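You operate a simulated robot arm through the tools that you are given. There is no shell and no other tool.

Carry out the task below with a simulated two-armed robot. There is one attempt and no reset: what you move stays moved.

Task
Wind the gappy tape off and lay it again to band 2.
Fine: arm on first; all off, then on again with no bare lap till the pointer stands in that band; arm off.

Only the result counts: the job must be done as asked and must still hold three seconds after the hand-in. Knocking over, shifting, dropping, spilling or breaking anything else fails it.

Robot
Two 7-joint arms with two-finger grippers on one trunk that stands fixed in place. Base frame: the origin is at the foot of the trunk, x ahead of it, y to its left, z up; the work surface is at about z = 0.85. Units: m, rad, N and s.
The left shoulder is at [0.027, 0.161, 1.282], the right one opposite. With the tool pointing down near the work surface each hand reaches from about 0.1 to 0.7 m from the base axis, measured 20 degrees to its own side. Payload 2.45 kg a hand.
The TCP of each hand is the grasp point between the finger pads, 0.026 m short of the fingertips. In the tool frame z runs along the fingers and y along their closing line. The gripper opens to 0.096 m. The gripper's body begins 0.069 m behind the TCP.
Orientation is that of the tool frame in the base frame, as a unit quaternion [w, x, y, z]. With the fingers straight down and closing along the base's y, the tool's x points along the base's -x, its y along +y and its z along -z.

Tools
- The arms move only by the tool play_rows. It takes "left_steps", "right_steps" or both (then of equal length, played together; a hand with none holds still); each is a list of rows, each a list of 3 entries, a list of its own where there are three numbers: the shift along the tool's x, y, z in m, then the turn, a rotation vector about the tool's x, y, z in rad, then the closure, from 0 (fully open) to 1 (shut). In form: [[[x, y, z], [wx, wy, wz], fingers], ...]. A call has 1 to 20 rows; each row is the pose to reach, as a shift and turn from the pose commanded when the call began, along the tool's axes at that moment. Each row takes 0.2 s and may step no farther than 0.05 m and 0.15 rad from the row before; otherwise, or with a gripper value out of range, the whole call is refused. A pose out of reach is approached as far as the arm can. The call stops where the force on the tool passes 40 N (or 10 N more than at its start, if that is more) or the arm is blocked; 0.2 s more then pass. Each finger halts on what it meets, pressing with about 29 N; the grip force reading is that of the motor and also rises with nothing between the fingers. The clock runs only during rows and for 0.2 s after the last one: add rows that repeat a pose to give the fingers time. The reply holds the time, the measured pose of the TCP, the force on the tool along the base axes, the opening and the grip force, in the units named above and with some noise, with the torque about the TCP (base axes, N m) and any sound that the robot's microphone picked up.
- Cameras (640 x 400 px; columns grow to the right, rows downward): "scene" is now at [0.0683, -0.0266, 1.7635]; the picture's right is [-0.34, -0.94, 0.00], its down [-0.65, 0.24, -0.72] and it looks along [0.67, -0.25, -0.70] (base axes); focal length 373 px, centre (320, 200). "left" rides on the left gripper at [0.082, -0.003, -0.098] in its tool frame; the picture's right is [0.04, 1.00, 0.00], its down [-0.73, 0.03, -0.68] and it looks along [-0.68, 0.03, 0.73] (tool axes); focal length 256 px, centre (320, 200). "right" rides on the right gripper at [0.082, 0.003, -0.098] in its tool frame; the picture's right is [-0.04, 1.00, 0.00], its down [-0.73, -0.03, -0.68] and it looks along [-0.68, -0.03, 0.73] (tool axes); focal length 256 px, centre (320, 200). There is no depth. A picture from a camera that has moved, and an enlarged one, comes with that camera's place and axes in the base frame and with its lens.
- grab_frame(camera): a new picture of that camera. The clock stands still meanwhile.
- slide_trunk(by): slides the trunk up (or, below 0, down) by that many m; the arms and the scene camera ride with it, the base frame stays. It gives what a move gives, with no picture.
- aim_head(pan, tilt): turns the head with the scene camera to pan (to the left, within 2.094 rad either way) and tilt (down, from -0.506 to 1.204), counted from straight ahead of the robot. It gives what a move gives.
- close_up(camera, box): a new picture of the part [left, top, right, bottom] of that camera's present view, enlarged. The clock stands still meanwhile.
- sign_off(): hands the job in; it is judged then, once.

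Nothing tells you positions but the pictures and the camera data. Unless the task says otherwise, let go and move clear before handing in.

The tools are called as a command line: name --argument value ..., lists and objects as JSON in quotes. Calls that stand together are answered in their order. play_rows: Moves the arms, as the interface text tells. Its arguments: {"type":"object","properties":{"left_steps":{"type":"array"},"right_steps":{"type":"array"}},"required":[]} The other tools are called the same way: slide_trunk (by) slides the trunk up or down; aim_head (pan, tilt) turns the head that bears the scene camera; grab_frame (camera) takes a picture; close_up (camera, box) takes an enlarged picture of a part of a camera's view; sign_off () hands the job in.

At the start:

```text
clock: 0.0
left_position: [0.5128, 0.0995, 1.2602]
left_orientation: [0.0, -0.001, 1.0, -0.001]
left_wrist_force: [0.0, 0.3, -1.7]
left_ft_torque: [-0.04, 0.0, 0.0]
left_gripper_width: 0.0962
left_grasp_force: 0.0
right_position: [0.4688, -0.415, 1.3259]
right_orientation: [-0.001, 0.0, 1.0, 0.0]
right_wrist_force: [-0.9, 0.0, -0.5]
right_ft_torque: [0.01, 0.02, -0.02]
right_gripper_width: 0.0961
right_grasp_force: 0.2
trunk travel left (down, up): [-0.45, 0.117]
head pan, tilt: [-0.351, 0.764]
```

scene: 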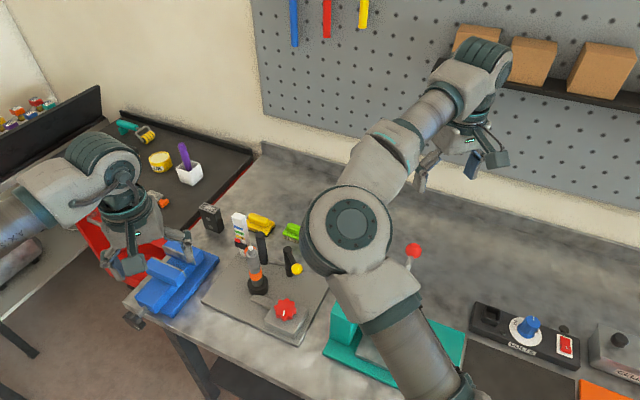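
right: 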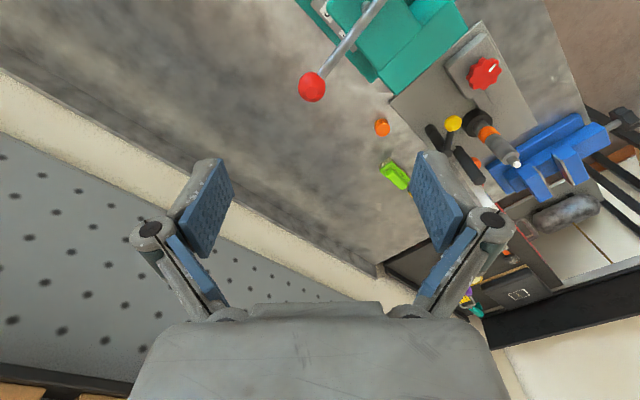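
left: 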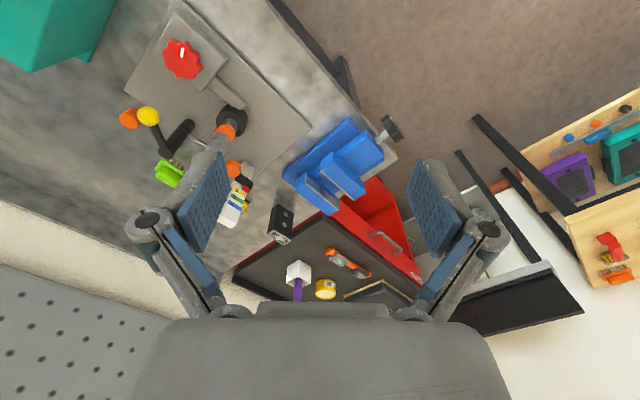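

I see a bench with a grey plate carrying a red star knob, a black/orange winding part, a yellow-ball lever and a coloured scale; this looks like the tape winding device. I'll look closer before moving anything.

close_up --camera "scene" --box '[190, 190, 350, 350]'

close_up --camera "left" --box '[100, 0, 320, 240]'

close_up --camera "right" --box '[360, 20, 560, 240]'

```text
2.50 times, centred on (270, 270) of scene
camera zoom: at [0.0683, -0.0266, 1.7635], right [-0.34, -0.94, 0.0], down [-0.65, 0.24, -0.72], along [0.67, -0.25, -0.7], focal length 933 px, centre (445, 25)
```

zoom: 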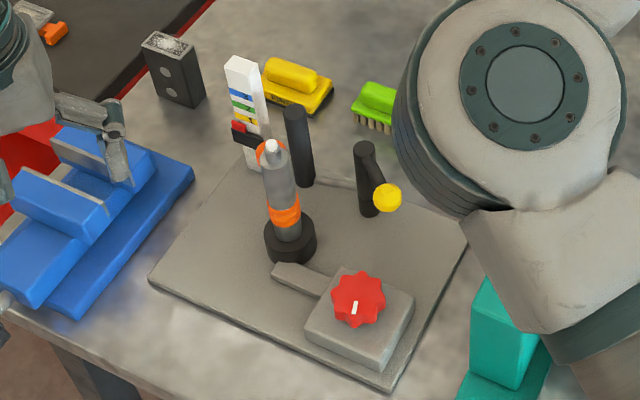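

```text
1.67 times, centred on (210, 120) of left
camera zoom: at [0.4318, 0.0975, 1.3576], right [-0.04, 1.0, 0.0], down [0.73, 0.03, 0.68], along [0.68, 0.03, -0.73], focal length 427 px, centre (503, 333)
```

zoom: 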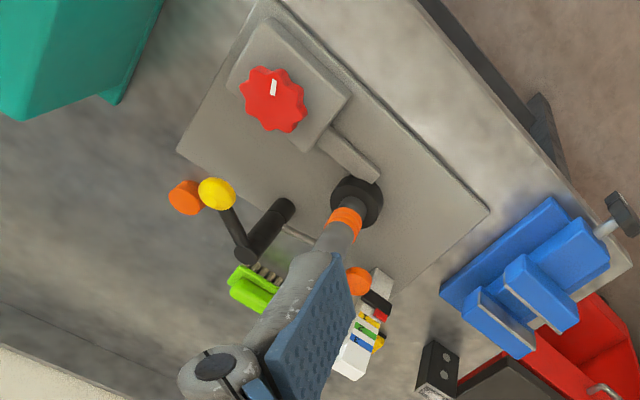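

```text
1.82 times, centred on (460, 130) of right
camera zoom: at [0.3874, -0.4119, 1.424], right [0.04, 1.0, 0.0], down [0.73, -0.03, 0.68], along [0.68, -0.03, -0.73], focal length 465 px, centre (66, 327)
```

zoom: 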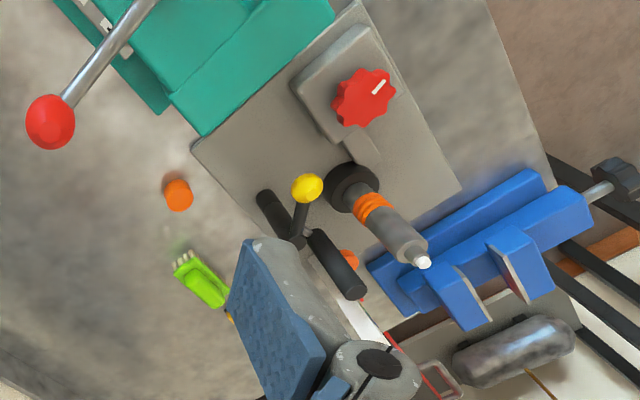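

The device stands near x 0.54–0.70, y −0.03 to −0.20. I'll zoom further in on the scale, the spindle and the lever to understand the mechanism.

close_up --camera "scene" --box '[225, 205, 285, 265]'

close_up --camera "scene" --box '[240, 240, 320, 340]'

close_up --camera "scene" --box '[100, 100, 260, 220]'

```text
6.67 times, centred on (255, 235) of scene
camera zoom: at [0.0683, -0.0266, 1.7635], right [-0.34, -0.94, 0.0], down [-0.65, 0.24, -0.72], along [0.67, -0.25, -0.7], focal length 2489 px, centre (753, -33)
```

zoom: 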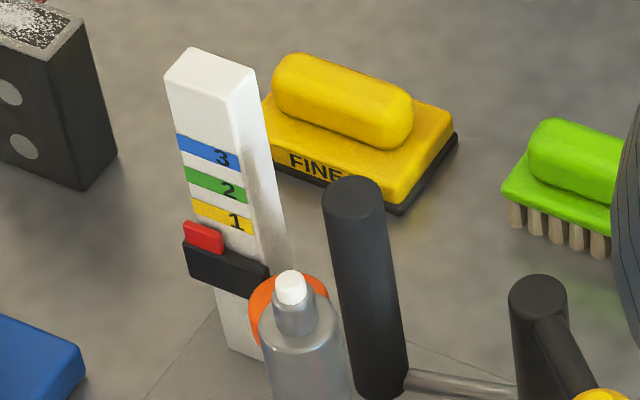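

```text
4.00 times, centred on (280, 290) of scene
camera zoom: at [0.0683, -0.0266, 1.7635], right [-0.34, -0.94, 0.0], down [-0.65, 0.24, -0.72], along [0.67, -0.25, -0.7], focal length 1493 px, centre (480, -160)
```

zoom: 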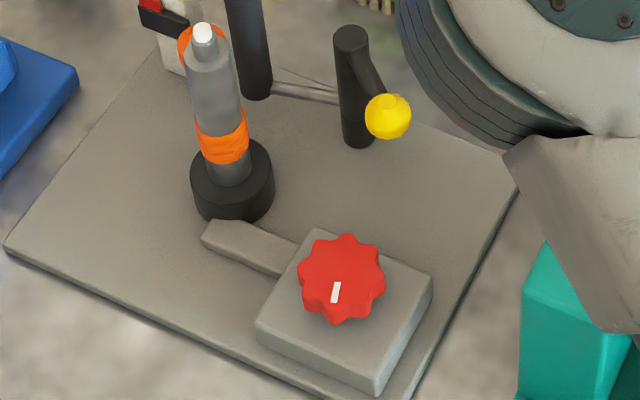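

```text
3.33 times, centred on (180, 160) of scene
camera zoom: at [0.0683, -0.0266, 1.7635], right [-0.34, -0.94, 0.0], down [-0.65, 0.24, -0.72], along [0.67, -0.25, -0.7], focal length 1244 px, centre (787, 333)
```

zoom: 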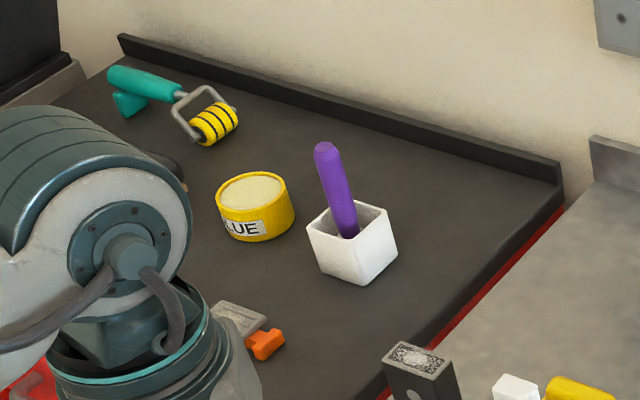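

The scale shows bands 1 (yellow), 2 (green), 3 (blue), with the pointer below band 1. A pivot post with the yellow-ball lever seems to carry a roller arm, and the red knob likely drives the spindle. I'll move the left hand to a free viewing pose for a lower, frontal look.

play_rows --left_steps '[[[0.01, -0.026, 0.012], [0, -0.09, 0], 0], [[0.02, -0.052, 0.024], [0, -0.18, 0], 0], [[0.03, -0.078, 0.036], [0, -0.27, 0], 0], [[0.04, -0.104, 0.048], [0, -0.36, 0], 0], [[0.047, -0.13, 0.06], [0, -0.45, 0], 0], [[0.047, -0.13, 0.06], [0, -0.45, 0], 0]]'

grab_frame --camera "left"

```text
clock: 1.4
left_position: [0.462, -0.0313, 1.1981]
left_orientation: [0.225, -0.001, 0.974, 0.0]
left_wrist_force: [0.2, -0.8, -0.3]
left_ft_torque: [0.01, 0.0, 0.01]
left_gripper_width: 0.0959
left_grasp_force: 0.0
right_position: [0.4665, -0.4156, 1.3271]
right_orientation: [0.001, 0.0, 1.0, 0.001]
right_wrist_force: [-0.2, 0.1, -0.7]
right_ft_torque: [-0.02, 0.02, 0.0]
right_gripper_width: 0.0962
right_grasp_force: 0.0
trunk travel left (down, up): [-0.45, 0.117]
head pan, tilt: [-0.351, 0.764]
```

```text
taken
camera left: at [0.3463, -0.0337, 1.2519], right [-0.04, 1.0, -0.02], down [0.36, 0.03, 0.93], along [0.93, 0.03, -0.36], focal length 256 px, centre (320, 200)
```

left: 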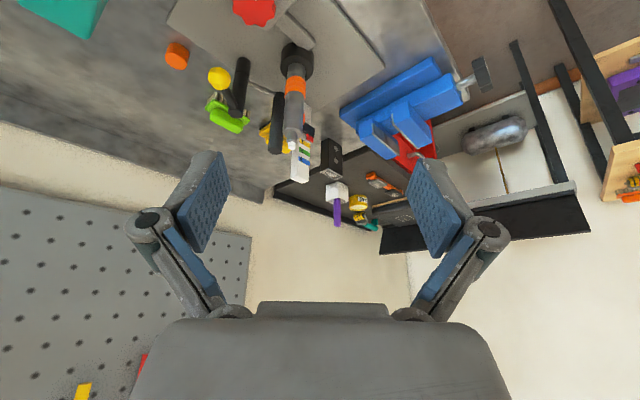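

close_up --camera "left" --box '[160, 0, 360, 200]'

close_up --camera "scene" --box '[190, 190, 350, 350]'

```text
2.00 times, centred on (260, 100) of left
camera zoom: at [0.3463, -0.0337, 1.2519], right [-0.04, 1.0, -0.02], down [0.36, 0.03, 0.93], along [0.93, 0.03, -0.36], focal length 512 px, centre (440, 400)
```

zoom: 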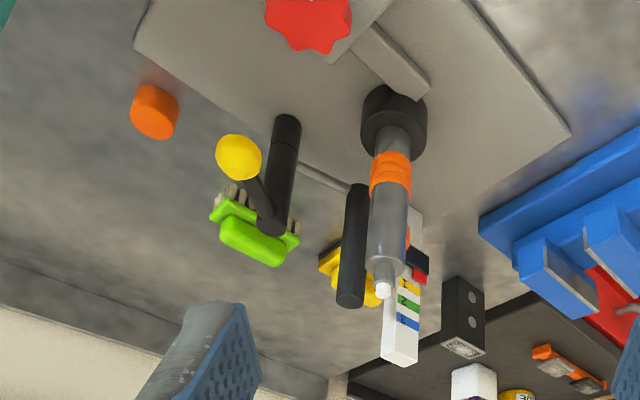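

```text
2.50 times, centred on (270, 270) of scene
camera zoom: at [0.0682, -0.029, 1.7635], right [-0.34, -0.94, 0.0], down [-0.65, 0.24, -0.72], along [0.67, -0.25, -0.7], focal length 933 px, centre (445, 25)
```

zoom: 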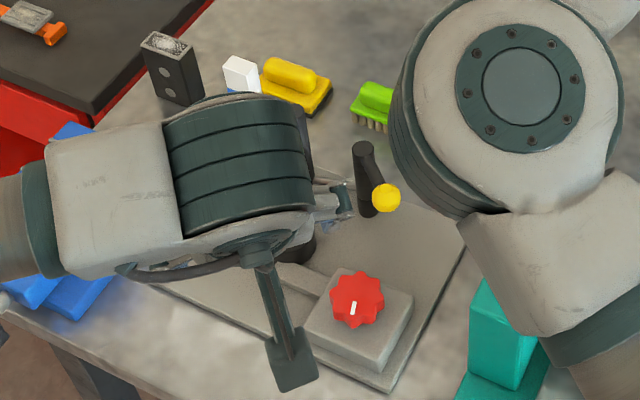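

I can identify it all now: spindle with orange tape at about (0.666, −0.067), pivot post with yellow-ball lever (ball about (0.62, −0.168, 0.97)) carrying a roller at (0.738, −0.103), and the red knob at about (0.55, −0.113, 0.92). I'll pull the left hand back and bring the right hand over for a closer look at the lever.

play_rows --left_steps '[[[-0.003, 0.018, -0.005], [0, 0.045, 0], 0], [[-0.006, 0.036, -0.011], [0, 0.09, 0], 0], [[-0.008, 0.054, -0.016], [0, 0.135, 0], 0], [[-0.01, 0.072, -0.022], [0, 0.18, 0], 0], [[-0.013, 0.09, -0.027], [0, 0.225, 0], 0], [[-0.016, 0.108, -0.032], [0, 0.27, 0], 0], [[-0.018, 0.126, -0.038], [0, 0.315, 0], 0], [[-0.021, 0.144, -0.043], [0, 0.36, 0], 0], [[-0.023, 0.162, -0.049], [0, 0.405, 0], 0], [[-0.026, 0.18, -0.054], [0, 0.45, 0], 0]]' --right_steps '[[[-0.013, 0.025, 0.021], [0, 0, 0], 0], [[-0.027, 0.05, 0.041], [0, 0, 0], 0], [[-0.04, 0.074, 0.062], [0, 0, 0], 0], [[-0.053, 0.099, 0.083], [0, 0, 0], 0], [[-0.067, 0.124, 0.104], [0, 0, 0], 0], [[-0.08, 0.149, 0.124], [0, 0, 0], 0], [[-0.093, 0.173, 0.145], [0, 0, 0], 0], [[-0.107, 0.198, 0.166], [0, 0, 0], 0], [[-0.12, 0.223, 0.186], [0, 0, 0], 0], [[-0.1335, 0.2476, 0.207], [0, 0, 0], 0]]'

grab_frame --camera "right"

grab_frame --camera "scene"

```text
clock: 3.6
left_position: [0.4608, 0.1535, 1.258]
left_orientation: [0.001, 0.0, 1.0, -0.001]
left_wrist_force: [-0.2, -0.5, 0.7]
left_ft_torque: [-0.01, 0.03, -0.04]
left_gripper_width: 0.0957
left_grasp_force: 0.0
right_position: [0.6265, -0.1731, 1.1125]
right_orientation: [0.001, 0.001, 1.0, 0.0]
right_wrist_force: [-0.6, 0.6, -1.0]
right_ft_torque: [-0.01, -0.01, -0.01]
right_gripper_width: 0.0959
right_grasp_force: 0.1
right hand out of reach, approached as far as the arm can: row 3, 4, 5, 6, 7, 8, 9, 10
trunk travel left (down, up): [-0.45, 0.117]
head pan, tilt: [-0.351, 0.764]
```

```text
taken
camera right: at [0.5441, -0.1701, 1.2112], right [0.04, 1.0, 0.0], down [0.73, -0.03, 0.68], along [0.68, -0.03, -0.73], focal length 256 px, centre (320, 200)
```

right: 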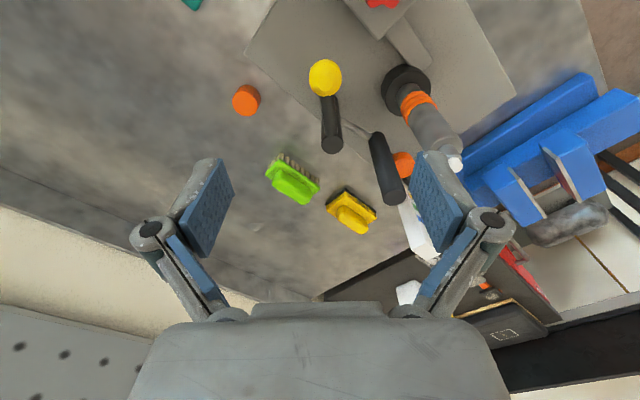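

```text
taken
camera scene: at [0.0694, -0.0223, 1.7635], right [-0.34, -0.94, 0.0], down [-0.65, 0.24, -0.72], along [0.67, -0.25, -0.7], focal length 373 px, centre (320, 200)
```

scene: 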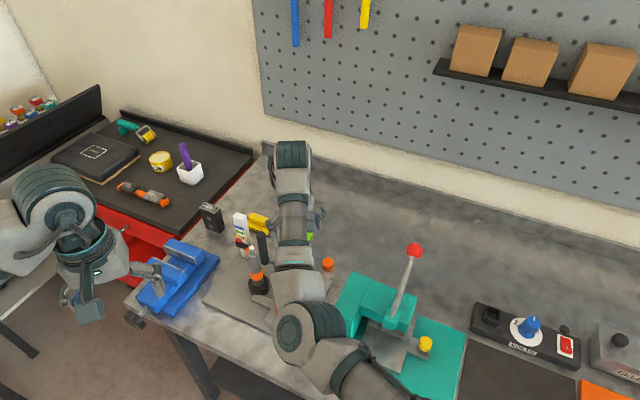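

The right hand is over the lever area. I'll zoom in on the mechanism from this view.

close_up --camera "right" --box '[300, 40, 480, 220]'

close_up --camera "scene" --box '[200, 200, 320, 320]'

close_up --camera "right" --box '[230, 0, 440, 120]'

```text
2.22 times, centred on (390, 130) of right
camera zoom: at [0.5441, -0.1701, 1.2112], right [0.04, 1.0, 0.0], down [0.73, -0.03, 0.68], along [0.68, -0.03, -0.73], focal length 569 px, centre (164, 356)
```

zoom: 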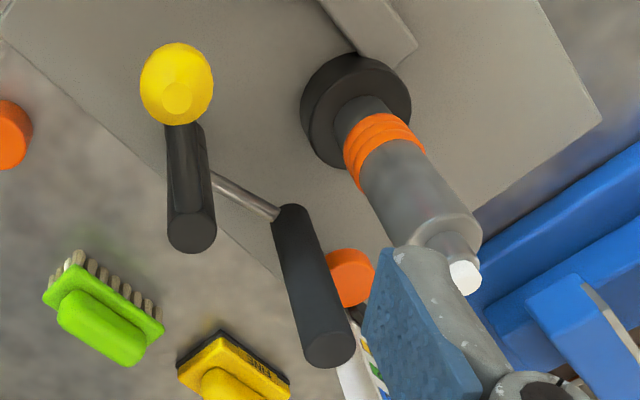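

```text
3.33 times, centred on (260, 260) of scene
camera zoom: at [0.0694, -0.0223, 1.7635], right [-0.34, -0.94, 0.0], down [-0.65, 0.24, -0.72], along [0.67, -0.25, -0.7], focal length 1244 px, centre (520, 0)
```

zoom: 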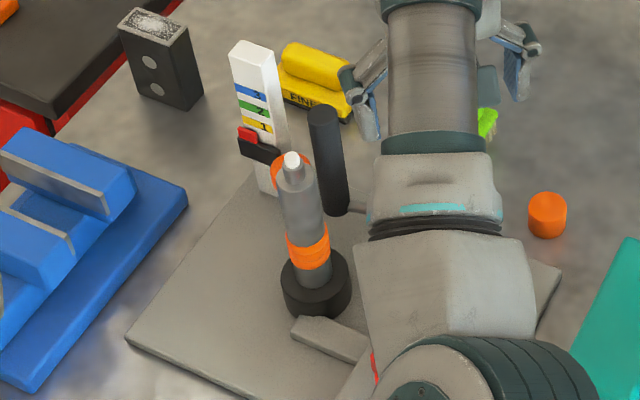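

```text
3.05 times, centred on (335, 60) of right
camera zoom: at [0.5441, -0.1701, 1.2112], right [0.04, 1.0, 0.0], down [0.73, -0.03, 0.68], along [0.68, -0.03, -0.73], focal length 780 px, centre (274, 627)
```

zoom: 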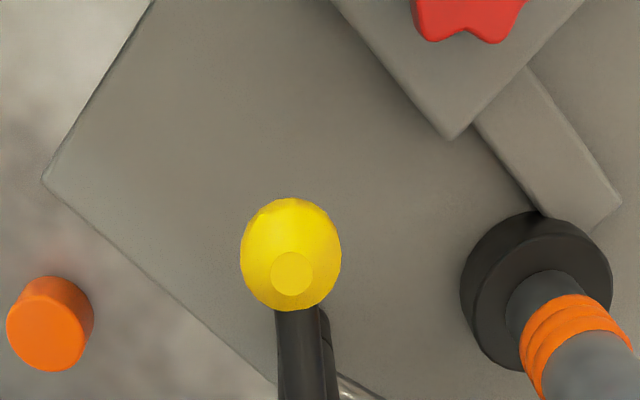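

The lever, thin rod and roller are clearly one swinging arm; turning the ball toward −y should swing the roller onto the spindle. I'll lower the right hand a little first to check reach.

play_rows --right_steps '[[[0, 0, 0.02], [0, 0, 0], 0.3], [[0, 0, 0.04], [0, 0, 0], 0.5], [[0, 0, 0.06], [0, 0, 0], 0.5], [[0, 0, 0.06], [0, 0, 0], 0.5]]'

```text
clock: 4.6
left_position: [0.4605, 0.1514, 1.2582]
left_orientation: [0.002, -0.001, 1.0, -0.001]
left_wrist_force: [0.0, 0.1, -0.2]
left_ft_torque: [0.0, -0.02, 0.0]
left_gripper_width: 0.0959
left_grasp_force: 0.1
right_position: [0.6282, -0.1721, 1.0551]
right_orientation: [0.001, 0.0, 1.0, 0.0]
right_wrist_force: [-1.1, -0.1, 0.6]
right_ft_torque: [0.01, 0.02, -0.01]
right_gripper_width: 0.048
right_grasp_force: 0.1
trunk travel left (down, up): [-0.45, 0.117]
head pan, tilt: [-0.351, 0.764]
```

grab_frame --camera "right"

```text
taken
camera right: at [0.5457, -0.1688, 1.1515], right [0.04, 1.0, 0.0], down [0.73, -0.03, 0.68], along [0.68, -0.03, -0.73], focal length 256 px, centre (320, 200)
```

right: 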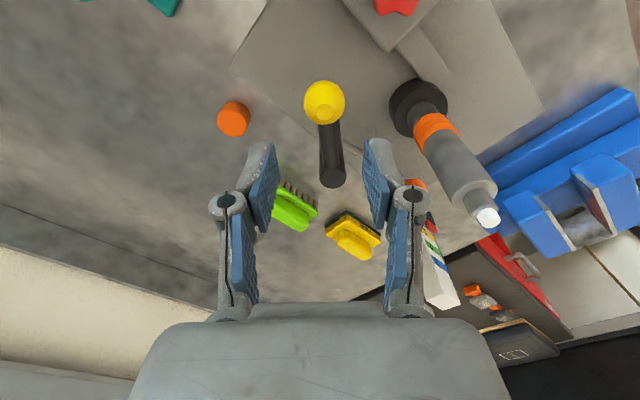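

The ball lies between the opened fingers, at about (0.625, −0.169, 0.96). I'll descend to straddle it without touching.

play_rows --right_steps '[[[0.002, 0.001, 0.02], [0, 0, 0], 0.5], [[0.004, 0.002, 0.04], [0, 0, 0], 0.5], [[0.005, 0.003, 0.06], [0, 0, 0], 0.5], [[0.005, 0.003, 0.075], [0, 0, 0], 0.5], [[0.005, 0.003, 0.088], [0, 0, 0], 0.5]]'

grab_frame --camera "right"

grab_frame --camera "scene"

```text
clock: 5.8
left_position: [0.4605, 0.152, 1.2584]
left_orientation: [0.001, 0.0, 1.0, -0.001]
left_wrist_force: [0.2, 0.8, 0.7]
left_ft_torque: [0.01, 0.0, 0.04]
left_gripper_width: 0.0956
left_grasp_force: 0.1
right_position: [0.6227, -0.1689, 0.9667]
right_orientation: [0.001, 0.0, 1.0, -0.001]
right_wrist_force: [0.5, -0.6, -0.9]
right_ft_torque: [-0.01, 0.01, 0.01]
right_gripper_width: 0.0482
right_grasp_force: 0.0
trunk travel left (down, up): [-0.45, 0.117]
head pan, tilt: [-0.351, 0.764]
```

```text
taken
camera right: at [0.5406, -0.1652, 1.0643], right [0.04, 1.0, 0.0], down [0.73, -0.03, 0.68], along [0.68, -0.03, -0.73], focal length 256 px, centre (320, 200)
```

right: 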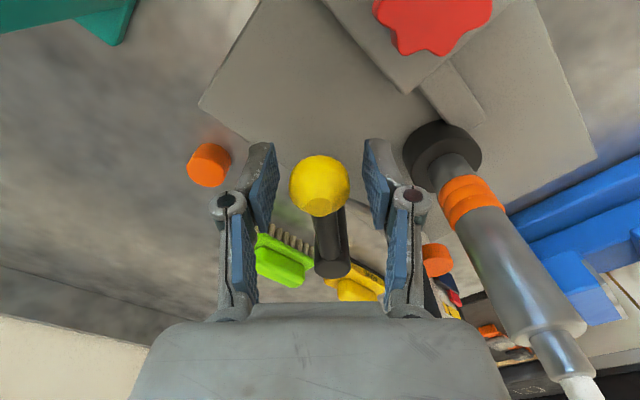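

```text
taken
camera scene: at [0.0689, -0.0242, 1.7635], right [-0.34, -0.94, 0.0], down [-0.65, 0.24, -0.72], along [0.67, -0.25, -0.7], focal length 373 px, centre (320, 200)
```

scene: 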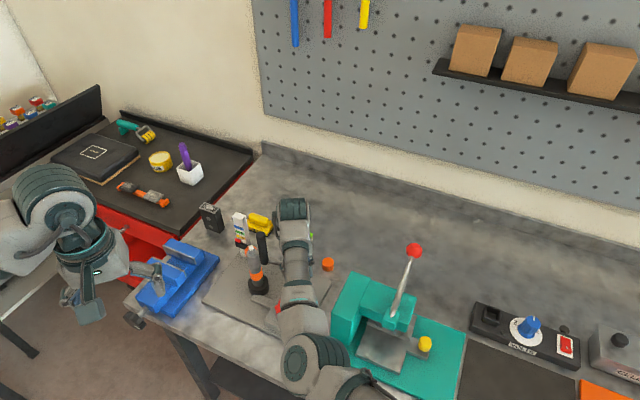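

The ball sits between the fingers with clearance on both sides. I'll now push it in −y along its arc, in small steps, and check.

play_rows --right_steps '[[[0, -0.006, 0], [0, 0, 0], 0.5], [[0, -0.011, 0], [0, 0, 0], 0.5], [[-0.001, -0.016, 0], [0, 0, 0], 0.5], [[-0.003, -0.021, 0], [0, 0, 0], 0.5], [[-0.004, -0.025, 0], [0, 0, 0], 0.5]]'

grab_frame --camera "right"

close_up --camera "scene" --box '[200, 200, 320, 320]'

```text
clock: 7.0
left_position: [0.4615, 0.151, 1.2588]
left_orientation: [0.001, -0.001, 1.0, -0.001]
left_wrist_force: [0.0, -0.1, -0.5]
left_ft_torque: [0.01, 0.04, 0.01]
left_gripper_width: 0.0959
left_grasp_force: 0.0
right_position: [0.6267, -0.195, 0.9664]
right_orientation: [0.001, 0.001, 1.0, -0.001]
right_wrist_force: [0.5, 1.2, 0.9]
right_ft_torque: [0.0, -0.01, 0.0]
right_gripper_width: 0.0484
right_grasp_force: 0.5
trunk travel left (down, up): [-0.45, 0.117]
head pan, tilt: [-0.351, 0.764]
```

```text
taken
camera right: at [0.5438, -0.1919, 1.0637], right [0.04, 1.0, 0.0], down [0.73, -0.03, 0.68], along [0.68, -0.03, -0.73], focal length 256 px, centre (320, 200)
```

right: 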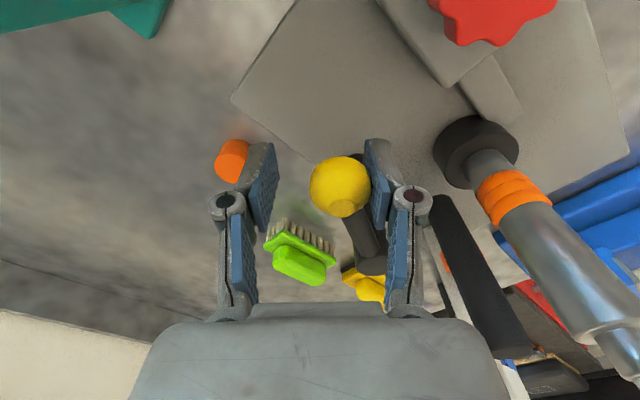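

```text
3.33 times, centred on (260, 260) of scene
camera zoom: at [0.0688, -0.024, 1.7635], right [-0.34, -0.94, 0.0], down [-0.65, 0.24, -0.72], along [0.67, -0.25, -0.7], focal length 1244 px, centre (520, 0)
```

zoom: 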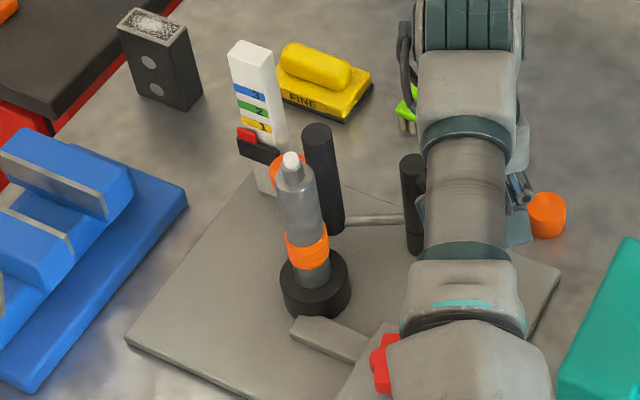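

As predicted, the roller swings toward the spindle with little force. I'll continue along the arc until it meets the spindle.

play_rows --right_steps '[[[-0.002, -0.004, 0], [0, 0, 0], 0.5], [[-0.005, -0.008, 0], [0, 0, 0], 0.5], [[-0.008, -0.012, 0], [0, 0, 0], 0.5], [[-0.011, -0.016, 0], [0, 0, 0], 0.5]]'

grab_frame --camera "right"

close_up --camera "scene" --box '[200, 200, 320, 320]'

```text
clock: 8.0
left_position: [0.4614, 0.1515, 1.2581]
left_orientation: [0.002, -0.001, 1.0, 0.0]
left_wrist_force: [0.4, -0.1, 0.0]
left_ft_torque: [0.02, 0.0, 0.0]
left_gripper_width: 0.0958
left_grasp_force: 0.0
right_position: [0.6364, -0.2094, 0.9658]
right_orientation: [0.001, 0.0, 1.0, 0.0]
right_wrist_force: [-0.4, -0.4, 0.2]
right_ft_torque: [0.01, 0.01, -0.05]
right_gripper_width: 0.0483
right_grasp_force: 0.1
trunk travel left (down, up): [-0.45, 0.117]
head pan, tilt: [-0.351, 0.764]
```

```text
taken
camera right: at [0.5553, -0.2066, 1.0641], right [0.04, 1.0, 0.0], down [0.73, -0.03, 0.68], along [0.68, -0.03, -0.73], focal length 256 px, centre (320, 200)
```

right: 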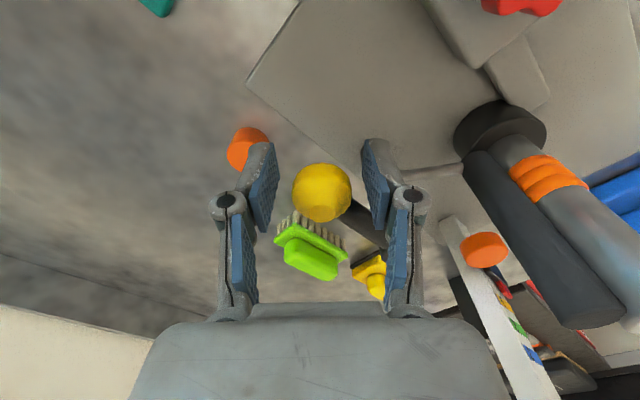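

```text
3.33 times, centred on (260, 260) of scene
camera zoom: at [0.0692, -0.0246, 1.7635], right [-0.34, -0.94, 0.0], down [-0.65, 0.24, -0.72], along [0.67, -0.25, -0.7], focal length 1244 px, centre (520, 0)
```

zoom: 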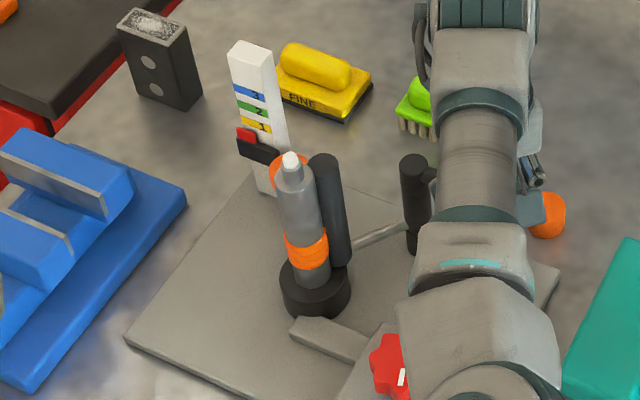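

The lever seems to have snapped forward on its own, and the roller now appears to lie against the spindle. I'll check the contact closely.

close_up --camera "right" --box '[430, 80, 640, 330]'

close_up --camera "scene" --box '[235, 230, 285, 300]'

```text
1.60 times, centred on (535, 205) of right
camera zoom: at [0.5553, -0.2066, 1.0641], right [0.04, 1.0, 0.0], down [0.73, -0.03, 0.68], along [0.68, -0.03, -0.73], focal length 410 px, centre (-24, 192)
```

zoom: 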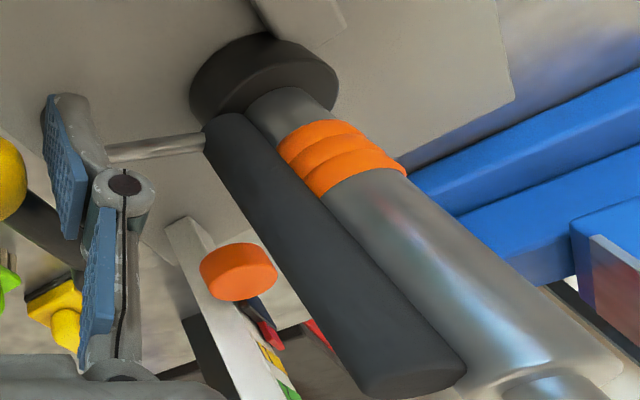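

```text
5.71 times, centred on (260, 265) of scene
camera zoom: at [0.0692, -0.0246, 1.7635], right [-0.34, -0.94, 0.0], down [-0.65, 0.24, -0.72], along [0.67, -0.25, -0.7], focal length 2133 px, centre (663, -171)
```

zoom: 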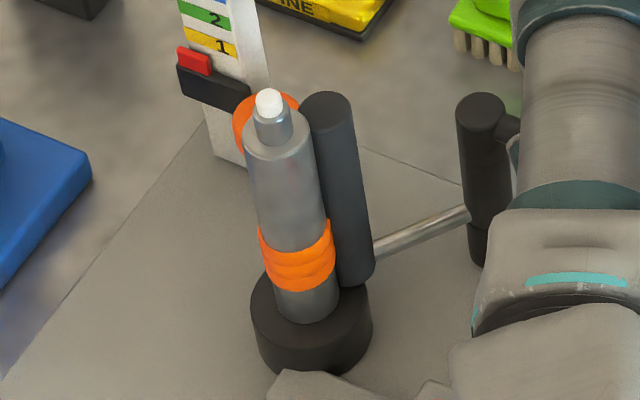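

The roller touches the spindle along its length, so the arm is on. Now I'll lift the right hand clear and move it above the red knob.

play_rows --right_steps '[[[0, 0, -0.02], [0, 0, 0], 0.45], [[0, 0, -0.05], [0, 0, 0], 0.4], [[0, 0, -0.08], [0, 0, 0], 0.3], [[0, 0, -0.11], [0, 0, 0], 0.2], [[0.03, 0.03, -0.11], [0, 0, 0], 0.2], [[0.06, 0.06, -0.11], [0, 0, 0], 0.2], [[0.088, 0.096, -0.11], [0, 0, 0], 0.2], [[0.088, 0.096, -0.11], [0, 0, 0], 0.2]]'

grab_frame --camera "right"

grab_frame --camera "scene"

```text
clock: 9.8
left_position: [0.4599, 0.1512, 1.2578]
left_orientation: [0.002, -0.001, 1.0, 0.0]
left_wrist_force: [-0.6, 0.3, 0.0]
left_ft_torque: [0.01, 0.01, -0.03]
left_gripper_width: 0.0958
left_grasp_force: 0.0
right_position: [0.6083, -0.1278, 1.0489]
right_orientation: [0.001, 0.001, 1.0, 0.0]
right_wrist_force: [0.2, -0.9, 1.1]
right_ft_torque: [-0.02, -0.02, 0.03]
right_gripper_width: 0.077
right_grasp_force: 0.0
right hand out of reach, approached as far as the arm can: row 5, 6, 7, 8
trunk travel left (down, up): [-0.45, 0.117]
head pan, tilt: [-0.351, 0.764]
```

```text
taken
camera right: at [0.5264, -0.1248, 1.1468], right [0.04, 1.0, 0.0], down [0.73, -0.03, 0.68], along [0.68, -0.03, -0.73], focal length 256 px, centre (320, 200)
```

right: 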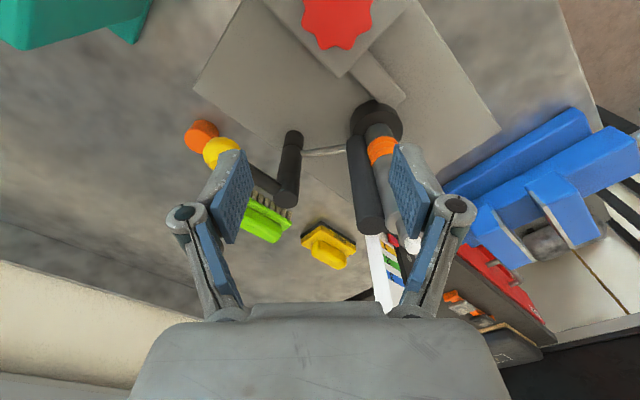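

```text
taken
camera scene: at [0.0682, -0.0235, 1.7636], right [-0.34, -0.94, 0.0], down [-0.65, 0.24, -0.72], along [0.67, -0.25, -0.69], focal length 373 px, centre (320, 200)
```

scene: 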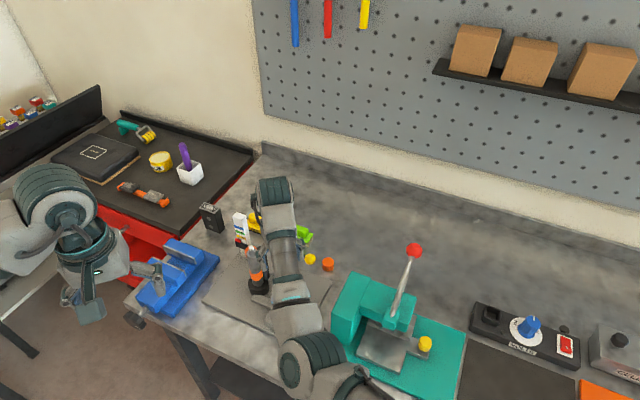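

The right hand stopped at (0.608, −0.128, 1.049) because of the folded-arm limit. I'll raise the trunk so the arm can work closer in, then approach the knob from above.

slide_trunk --by 0.11

```text
clock: 11.2
left_position: [0.4619, 0.1529, 1.3699]
left_orientation: [0.0, -0.001, 1.0, -0.001]
left_wrist_force: [-0.1, 0.2, 0.5]
left_ft_torque: [-0.02, 0.0, 0.0]
left_gripper_width: 0.0959
left_grasp_force: 0.0
right_position: [0.6073, -0.1277, 1.157]
right_orientation: [0.001, 0.0, 1.0, -0.001]
right_wrist_force: [0.2, -0.1, 0.6]
right_ft_torque: [0.03, 0.03, 0.01]
right_gripper_width: 0.0768
right_grasp_force: 0.0
trunk travel left (down, up): [-0.56, 0.007]
head pan, tilt: [-0.351, 0.764]
```

play_rows --right_steps '[[[0.012, 0.003, 0.02], [0, 0, 0], 0.1], [[0.024, 0.006, 0.04], [0, 0, 0], 0.0], [[0.036, 0.009, 0.06], [0, 0, 0], 0.0], [[0.048, 0.012, 0.08], [0, 0, 0], 0.0], [[0.058, 0.015, 0.1], [0, 0, 0], 0.0], [[0.058, 0.015, 0.1], [0, 0, 0], 0.0]]'

grab_frame --camera "right"

```text
clock: 12.6
left_position: [0.462, 0.1519, 1.3702]
left_orientation: [0.002, -0.001, 1.0, 0.0]
left_wrist_force: [-0.8, -1.2, -0.1]
left_ft_torque: [-0.01, -0.02, -0.01]
left_gripper_width: 0.0961
left_grasp_force: 0.1
right_position: [0.5495, -0.1257, 1.0573]
right_orientation: [0.002, -0.002, 1.0, -0.001]
right_wrist_force: [0.7, -0.8, 0.5]
right_ft_torque: [-0.01, 0.03, -0.03]
right_gripper_width: 0.0959
right_grasp_force: 0.1
right hand out of reach, approached as far as the arm can: row 3, 4, 5, 6
trunk travel left (down, up): [-0.56, 0.007]
head pan, tilt: [-0.351, 0.764]
```

```text
taken
camera right: at [0.4686, -0.1226, 1.1554], right [0.04, 1.0, 0.0], down [0.73, -0.03, 0.68], along [0.68, -0.03, -0.73], focal length 256 px, centre (320, 200)
```

right: 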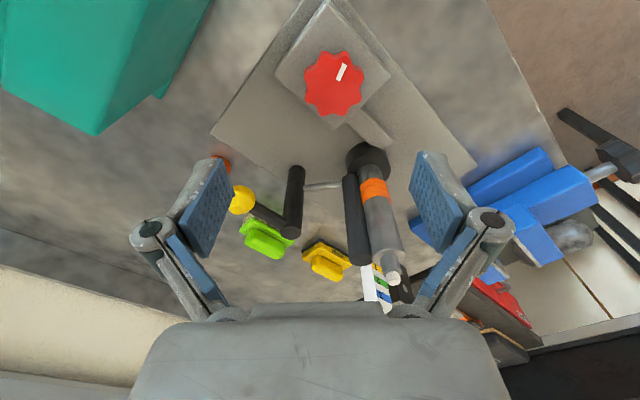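

The knob is at about (0.548, −0.115, 0.92), just ahead under the right hand. I'll lower with a small y correction, staying above the knob.

play_rows --right_steps '[[[0, 0.003, 0.02], [0, 0, 0], 0.0], [[0.0, 0.006, 0.04], [0, 0, 0], 0.0], [[0.0, 0.01, 0.055], [0, 0, 0], 0.0], [[0.0, 0.01, 0.06], [0, 0, 0], 0.0]]'

grab_frame --camera "right"

grab_frame --camera "scene"

```text
clock: 13.6
left_position: [0.4614, 0.1523, 1.3702]
left_orientation: [0.002, -0.001, 1.0, -0.001]
left_wrist_force: [-0.4, 0.1, -0.2]
left_ft_torque: [0.0, 0.01, 0.01]
left_gripper_width: 0.0962
left_grasp_force: 0.1
right_position: [0.547, -0.127, 1.0008]
right_orientation: [0.002, -0.002, 1.0, 0.0]
right_wrist_force: [0.9, -0.2, 0.1]
right_ft_torque: [0.01, -0.01, -0.03]
right_gripper_width: 0.0961
right_grasp_force: 0.0
right hand out of reach, approached as far as the arm can: row 2, 3, 4
trunk travel left (down, up): [-0.56, 0.007]
head pan, tilt: [-0.351, 0.764]
```

```text
taken
camera right: at [0.4653, -0.125, 1.0984], right [0.04, 1.0, 0.0], down [0.73, -0.03, 0.68], along [0.68, -0.02, -0.73], focal length 256 px, centre (320, 200)
```

right: 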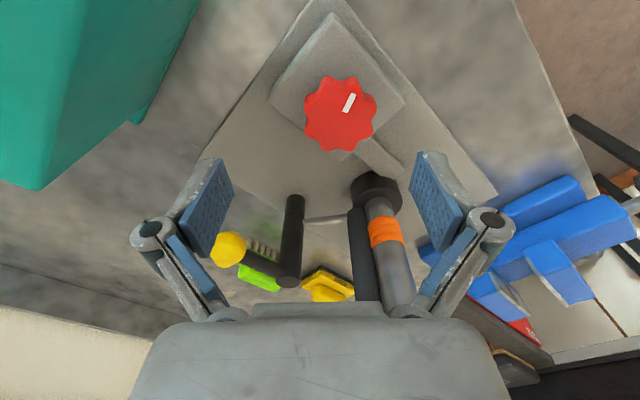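

```text
taken
camera scene: at [0.0635, -0.0238, 1.8734], right [-0.34, -0.94, 0.0], down [-0.65, 0.24, -0.72], along [0.68, -0.25, -0.69], focal length 373 px, centre (320, 200)
```

scene: 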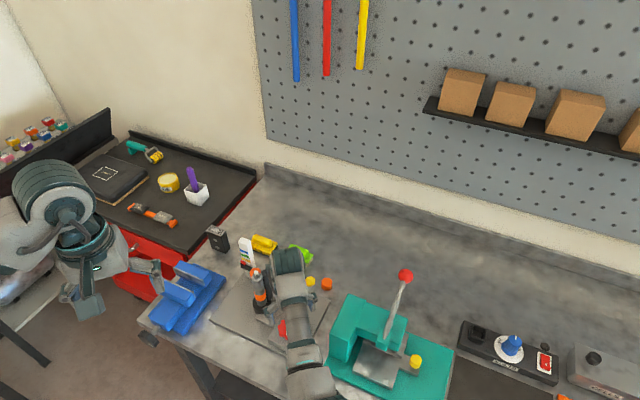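

The right arm cannot get farther left than y ≈ −0.127 in this posture. I'll test whether a yaw of the tool frees up the needed 12 mm, well above the knob.

play_rows --right_steps '[[[0, 0.004, 0], [0, 0, 0.12], 0.0], [[0, 0.008, 0], [0, 0, 0.24], 0.0], [[0, 0.012, 0], [0, 0, 0.36], 0.0], [[0, 0.012, 0], [0, 0, 0.48], 0.0], [[0, 0.012, 0], [0, 0, 0.6], 0.0], [[0, 0.012, 0], [0, 0, 0.6], 0.0]]'

```text
clock: 15.0
left_position: [0.4645, 0.1521, 1.369]
left_orientation: [0.0, -0.001, 1.0, 0.0]
left_wrist_force: [-0.5, -0.3, -0.2]
left_ft_torque: [-0.01, 0.03, -0.02]
left_gripper_width: 0.0961
left_grasp_force: 0.1
right_position: [0.5726, -0.3039, 0.9836]
right_orientation: [-0.002, 0.292, 0.957, 0.005]
right_wrist_force: [0.6, -0.3, -0.6]
right_ft_torque: [-0.01, 0.0, 0.0]
right_gripper_width: 0.096
right_grasp_force: 0.0
right hand out of reach, approached as far as the arm can: row 1, 2, 3, 4, 5, 6
trunk travel left (down, up): [-0.56, 0.007]
head pan, tilt: [-0.351, 0.764]
```

The yaw in that direction pushed the hand far to the right (y −0.304). I'll check that nothing was touched before moving again.

grab_frame --camera "scene"

grab_frame --camera "right"

close_up --camera "scene" --box '[200, 220, 420, 400]'

```text
taken
camera scene: at [0.0675, -0.0256, 1.8731], right [-0.34, -0.94, 0.0], down [-0.65, 0.24, -0.72], along [0.67, -0.25, -0.7], focal length 373 px, centre (320, 200)
```

scene: 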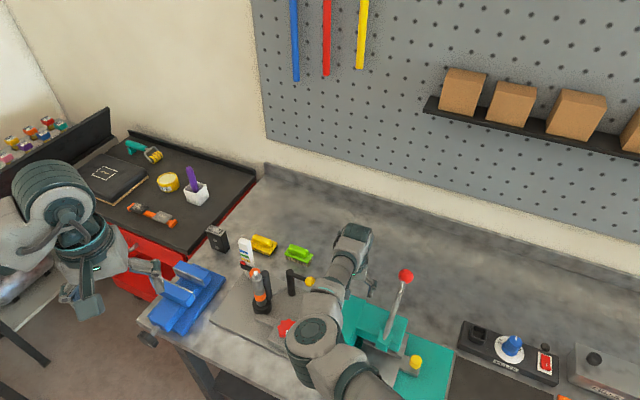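

```text
taken
camera right: at [0.5071, -0.2573, 1.083], right [0.59, 0.81, 0.01], down [0.59, -0.44, 0.67], along [0.55, -0.39, -0.74], focal length 256 px, centre (320, 200)
```

right: 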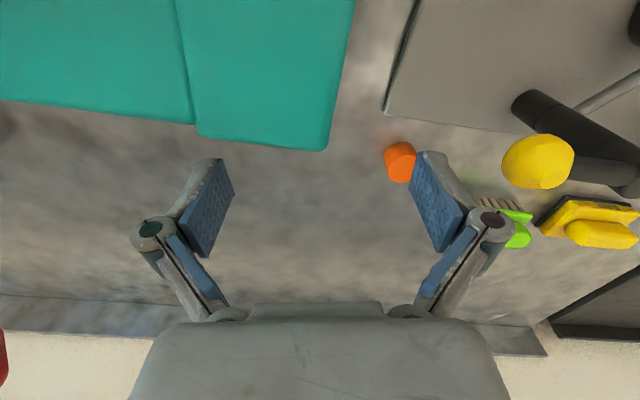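

```text
2.22 times, centred on (310, 310) of scene
camera zoom: at [0.0675, -0.0256, 1.8731], right [-0.34, -0.94, 0.0], down [-0.65, 0.24, -0.72], along [0.67, -0.25, -0.7], focal length 830 px, centre (342, -44)
```

zoom: 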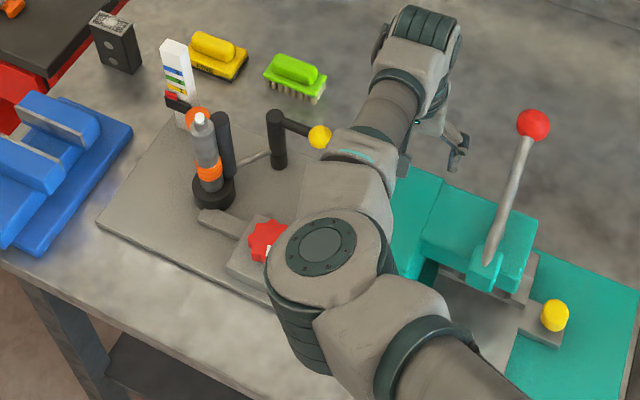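

Nothing was disturbed and the roller is still on. I'll raise and unwind the right hand away to its own side, and plan to use the left arm for the knob.

play_rows --right_steps '[[[0, 0, -0.03], [0, 0, -0.1], 0.0], [[0, 0, -0.06], [0, 0, -0.2], 0.0], [[0, 0, -0.1], [0, 0, -0.3], 0.0], [[0, 0, -0.14], [0, 0, -0.4], 0.0], [[0, 0, -0.18], [0, 0, -0.5], 0.0], [[0, 0, -0.2], [0, 0, -0.6], 0.0]]'

```text
clock: 16.4
left_position: [0.4621, 0.1512, 1.3697]
left_orientation: [0.001, -0.001, 1.0, -0.001]
left_wrist_force: [0.1, -0.6, 0.5]
left_ft_torque: [-0.01, 0.01, 0.02]
left_gripper_width: 0.0961
left_grasp_force: 0.1
right_position: [0.5653, -0.3094, 1.1889]
right_orientation: [0.0, -0.001, 1.0, -0.002]
right_wrist_force: [0.7, 0.8, 0.9]
right_ft_torque: [0.02, 0.0, 0.01]
right_gripper_width: 0.0963
right_grasp_force: 0.0
trunk travel left (down, up): [-0.56, 0.007]
head pan, tilt: [-0.351, 0.764]
```

play_rows --right_steps '[[[0.0, -0.01, -0.04], [0, 0, 0], 0.0], [[0.01, -0.025, -0.08], [0, 0, 0], 0.0], [[0.03, -0.04, -0.12], [0, 0, 0], 0.0], [[0.05, -0.06, -0.15], [0, 0, 0], 0.0], [[0.075, -0.085, -0.17], [0, 0, 0], 0.0], [[0.095, -0.11, -0.18], [0, 0, 0], 0.0]]'

grab_frame --camera "scene"

```text
clock: 17.8
left_position: [0.4611, 0.1483, 1.3708]
left_orientation: [0.002, 0.0, 1.0, 0.001]
left_wrist_force: [-0.2, 0.7, 0.4]
left_ft_torque: [0.02, -0.05, -0.01]
left_gripper_width: 0.0959
left_grasp_force: 0.1
right_position: [0.4652, -0.4212, 1.3697]
right_orientation: [0.002, 0.0, 1.0, 0.001]
right_wrist_force: [0.7, 0.1, -0.1]
right_ft_torque: [0.01, 0.02, -0.01]
right_gripper_width: 0.096
right_grasp_force: 0.0
trunk travel left (down, up): [-0.56, 0.007]
head pan, tilt: [-0.351, 0.764]
```

```text
taken
camera scene: at [0.063, -0.0277, 1.8733], right [-0.34, -0.94, 0.0], down [-0.65, 0.24, -0.72], along [0.68, -0.25, -0.69], focal length 373 px, centre (320, 200)
```

scene: 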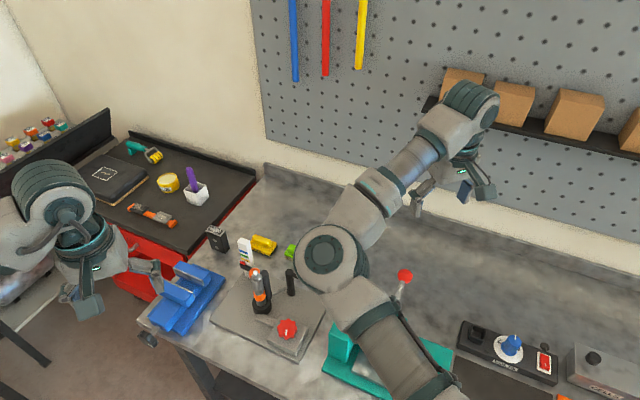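

The right elbow still sits near the centre line. I'll draw the right hand farther out to its own side to clear room for the left arm.

play_rows --right_steps '[[[0.02, -0.03, 0], [0, 0, 0], 0.0], [[0.04, -0.06, 0], [0, 0, 0], 0.0], [[0.06, -0.09, 0], [0, 0, 0], 0.0], [[0.08, -0.12, 0], [0, 0, 0], 0.0], [[0.1, -0.14, 0], [0, 0, 0], 0.0]]'

grab_frame --camera "scene"

```text
clock: 19.0
left_position: [0.463, 0.1481, 1.3705]
left_orientation: [0.003, -0.001, 1.0, 0.001]
left_wrist_force: [-0.1, -0.3, -0.3]
left_ft_torque: [-0.03, -0.02, 0.0]
left_gripper_width: 0.0961
left_grasp_force: 0.2
right_position: [0.3664, -0.5625, 1.3716]
right_orientation: [0.001, 0.001, 1.0, 0.001]
right_wrist_force: [-0.7, -0.5, -0.4]
right_ft_torque: [0.01, -0.04, 0.0]
right_gripper_width: 0.0958
right_grasp_force: 0.1
trunk travel left (down, up): [-0.56, 0.007]
head pan, tilt: [-0.351, 0.764]
```

```text
taken
camera scene: at [0.0626, -0.0306, 1.8733], right [-0.34, -0.94, 0.0], down [-0.65, 0.24, -0.72], along [0.68, -0.25, -0.7], focal length 373 px, centre (320, 200)
```

scene: 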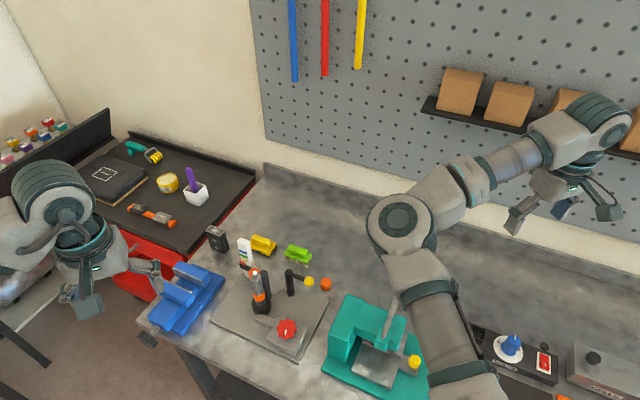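

Good, the device is fully in view now. I'll bring the left hand over toward the knob, staying high.

play_rows --left_steps '[[[-0.01, -0.028, 0.031], [0, 0, 0], 0.0], [[-0.019, -0.057, 0.063], [0, 0, 0], 0.0], [[-0.029, -0.085, 0.094], [0, 0, 0], 0.0], [[-0.038, -0.113, 0.126], [0, 0, 0], 0.0], [[-0.048, -0.141, 0.157], [0, 0, 0], 0.0], [[-0.057, -0.17, 0.189], [0, 0, 0], 0.0], [[-0.067, -0.198, 0.22], [0, 0, 0], 0.0]]'

grab_frame --camera "scene"

grab_frame --camera "left"

```text
clock: 20.6
left_position: [0.531, -0.0514, 1.146]
left_orientation: [0.002, 0.0, 1.0, 0.001]
left_wrist_force: [0.5, 0.0, -0.4]
left_ft_torque: [-0.01, -0.01, -0.04]
left_gripper_width: 0.0957
left_grasp_force: 0.1
right_position: [0.3678, -0.5648, 1.37]
right_orientation: [0.001, 0.0, 1.0, 0.002]
right_wrist_force: [-0.4, -1.4, -0.4]
right_ft_torque: [0.0, 0.01, -0.01]
right_gripper_width: 0.096
right_grasp_force: 0.0
trunk travel left (down, up): [-0.56, 0.007]
head pan, tilt: [-0.351, 0.764]
```

```text
taken
camera scene: at [0.0649, -0.0328, 1.8731], right [-0.34, -0.94, 0.0], down [-0.65, 0.24, -0.72], along [0.67, -0.24, -0.7], focal length 373 px, centre (320, 200)
```

scene: 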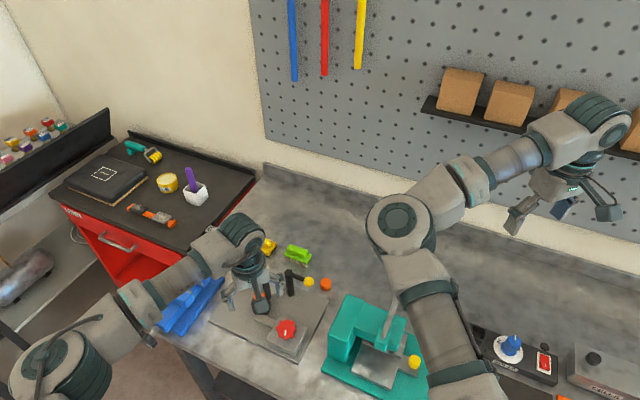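

```text
taken
camera left: at [0.4497, -0.0543, 1.2445], right [-0.04, 1.0, 0.0], down [0.73, 0.03, 0.68], along [0.68, 0.03, -0.73], focal length 256 px, centre (320, 200)
```

left: 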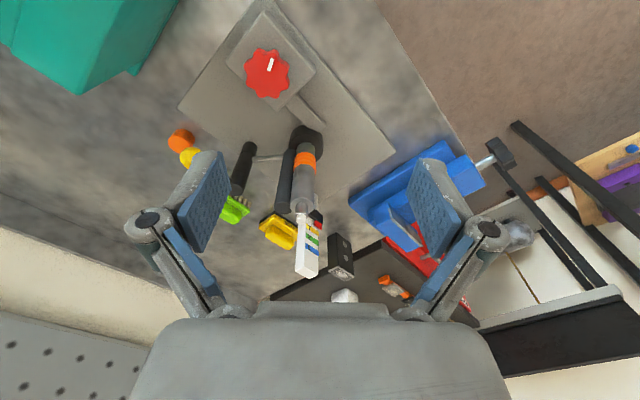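

The left arm reaches comfortably here. I'll go on to a point above the knob at (0.549, −0.114, 1.00).

play_rows --left_steps '[[[-0.005, -0.02, 0.03], [0, 0, 0], 0.0], [[-0.01, -0.04, 0.06], [0, 0, 0], 0.0], [[-0.015, -0.06, 0.09], [0, 0, 0], 0.0], [[-0.018, -0.063, 0.12], [0, 0, 0], 0.0], [[-0.018, -0.063, 0.14], [0, 0, 0], 0.0], [[-0.018, -0.063, 0.14], [0, 0, 0], 0.0]]'

grab_frame --camera "left"

grab_frame --camera "scene"

```text
clock: 22.0
left_position: [0.5521, -0.1124, 1.0085]
left_orientation: [0.001, 0.0, 1.0, 0.001]
left_wrist_force: [1.0, -0.3, 0.5]
left_ft_torque: [0.02, 0.01, 0.01]
left_gripper_width: 0.096
left_grasp_force: 0.1
right_position: [0.366, -0.5596, 1.3723]
right_orientation: [0.002, 0.0, 1.0, 0.0]
right_wrist_force: [-0.2, -0.8, -0.1]
right_ft_torque: [-0.02, -0.02, -0.04]
right_gripper_width: 0.0962
right_grasp_force: 0.1
trunk travel left (down, up): [-0.56, 0.007]
head pan, tilt: [-0.351, 0.764]
```

```text
taken
camera left: at [0.4707, -0.1146, 1.1067], right [-0.04, 1.0, 0.0], down [0.73, 0.03, 0.68], along [0.68, 0.03, -0.73], focal length 256 px, centre (320, 200)
```

left: 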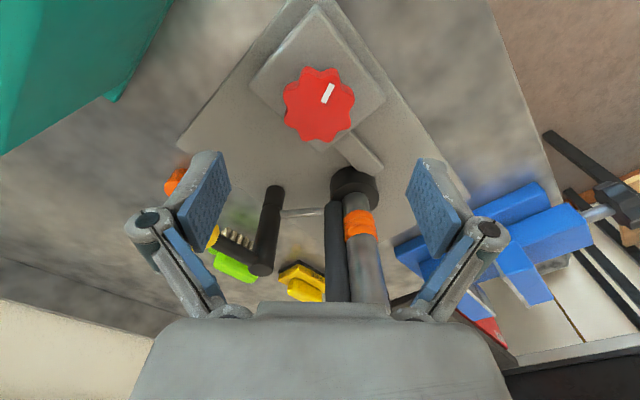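

```text
taken
camera scene: at [0.0641, -0.0304, 1.8732], right [-0.34, -0.94, 0.0], down [-0.65, 0.24, -0.72], along [0.67, -0.25, -0.7], focal length 373 px, centre (320, 200)
```

scene: 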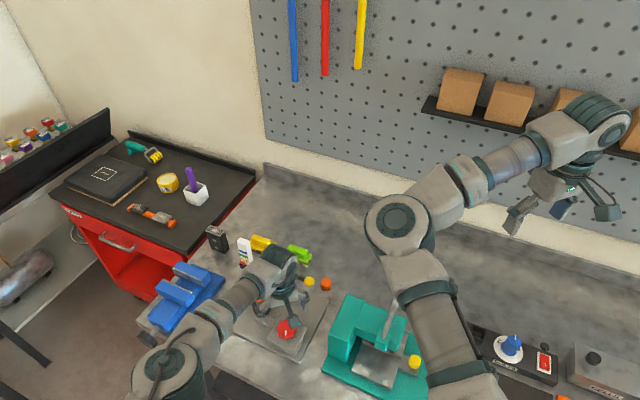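

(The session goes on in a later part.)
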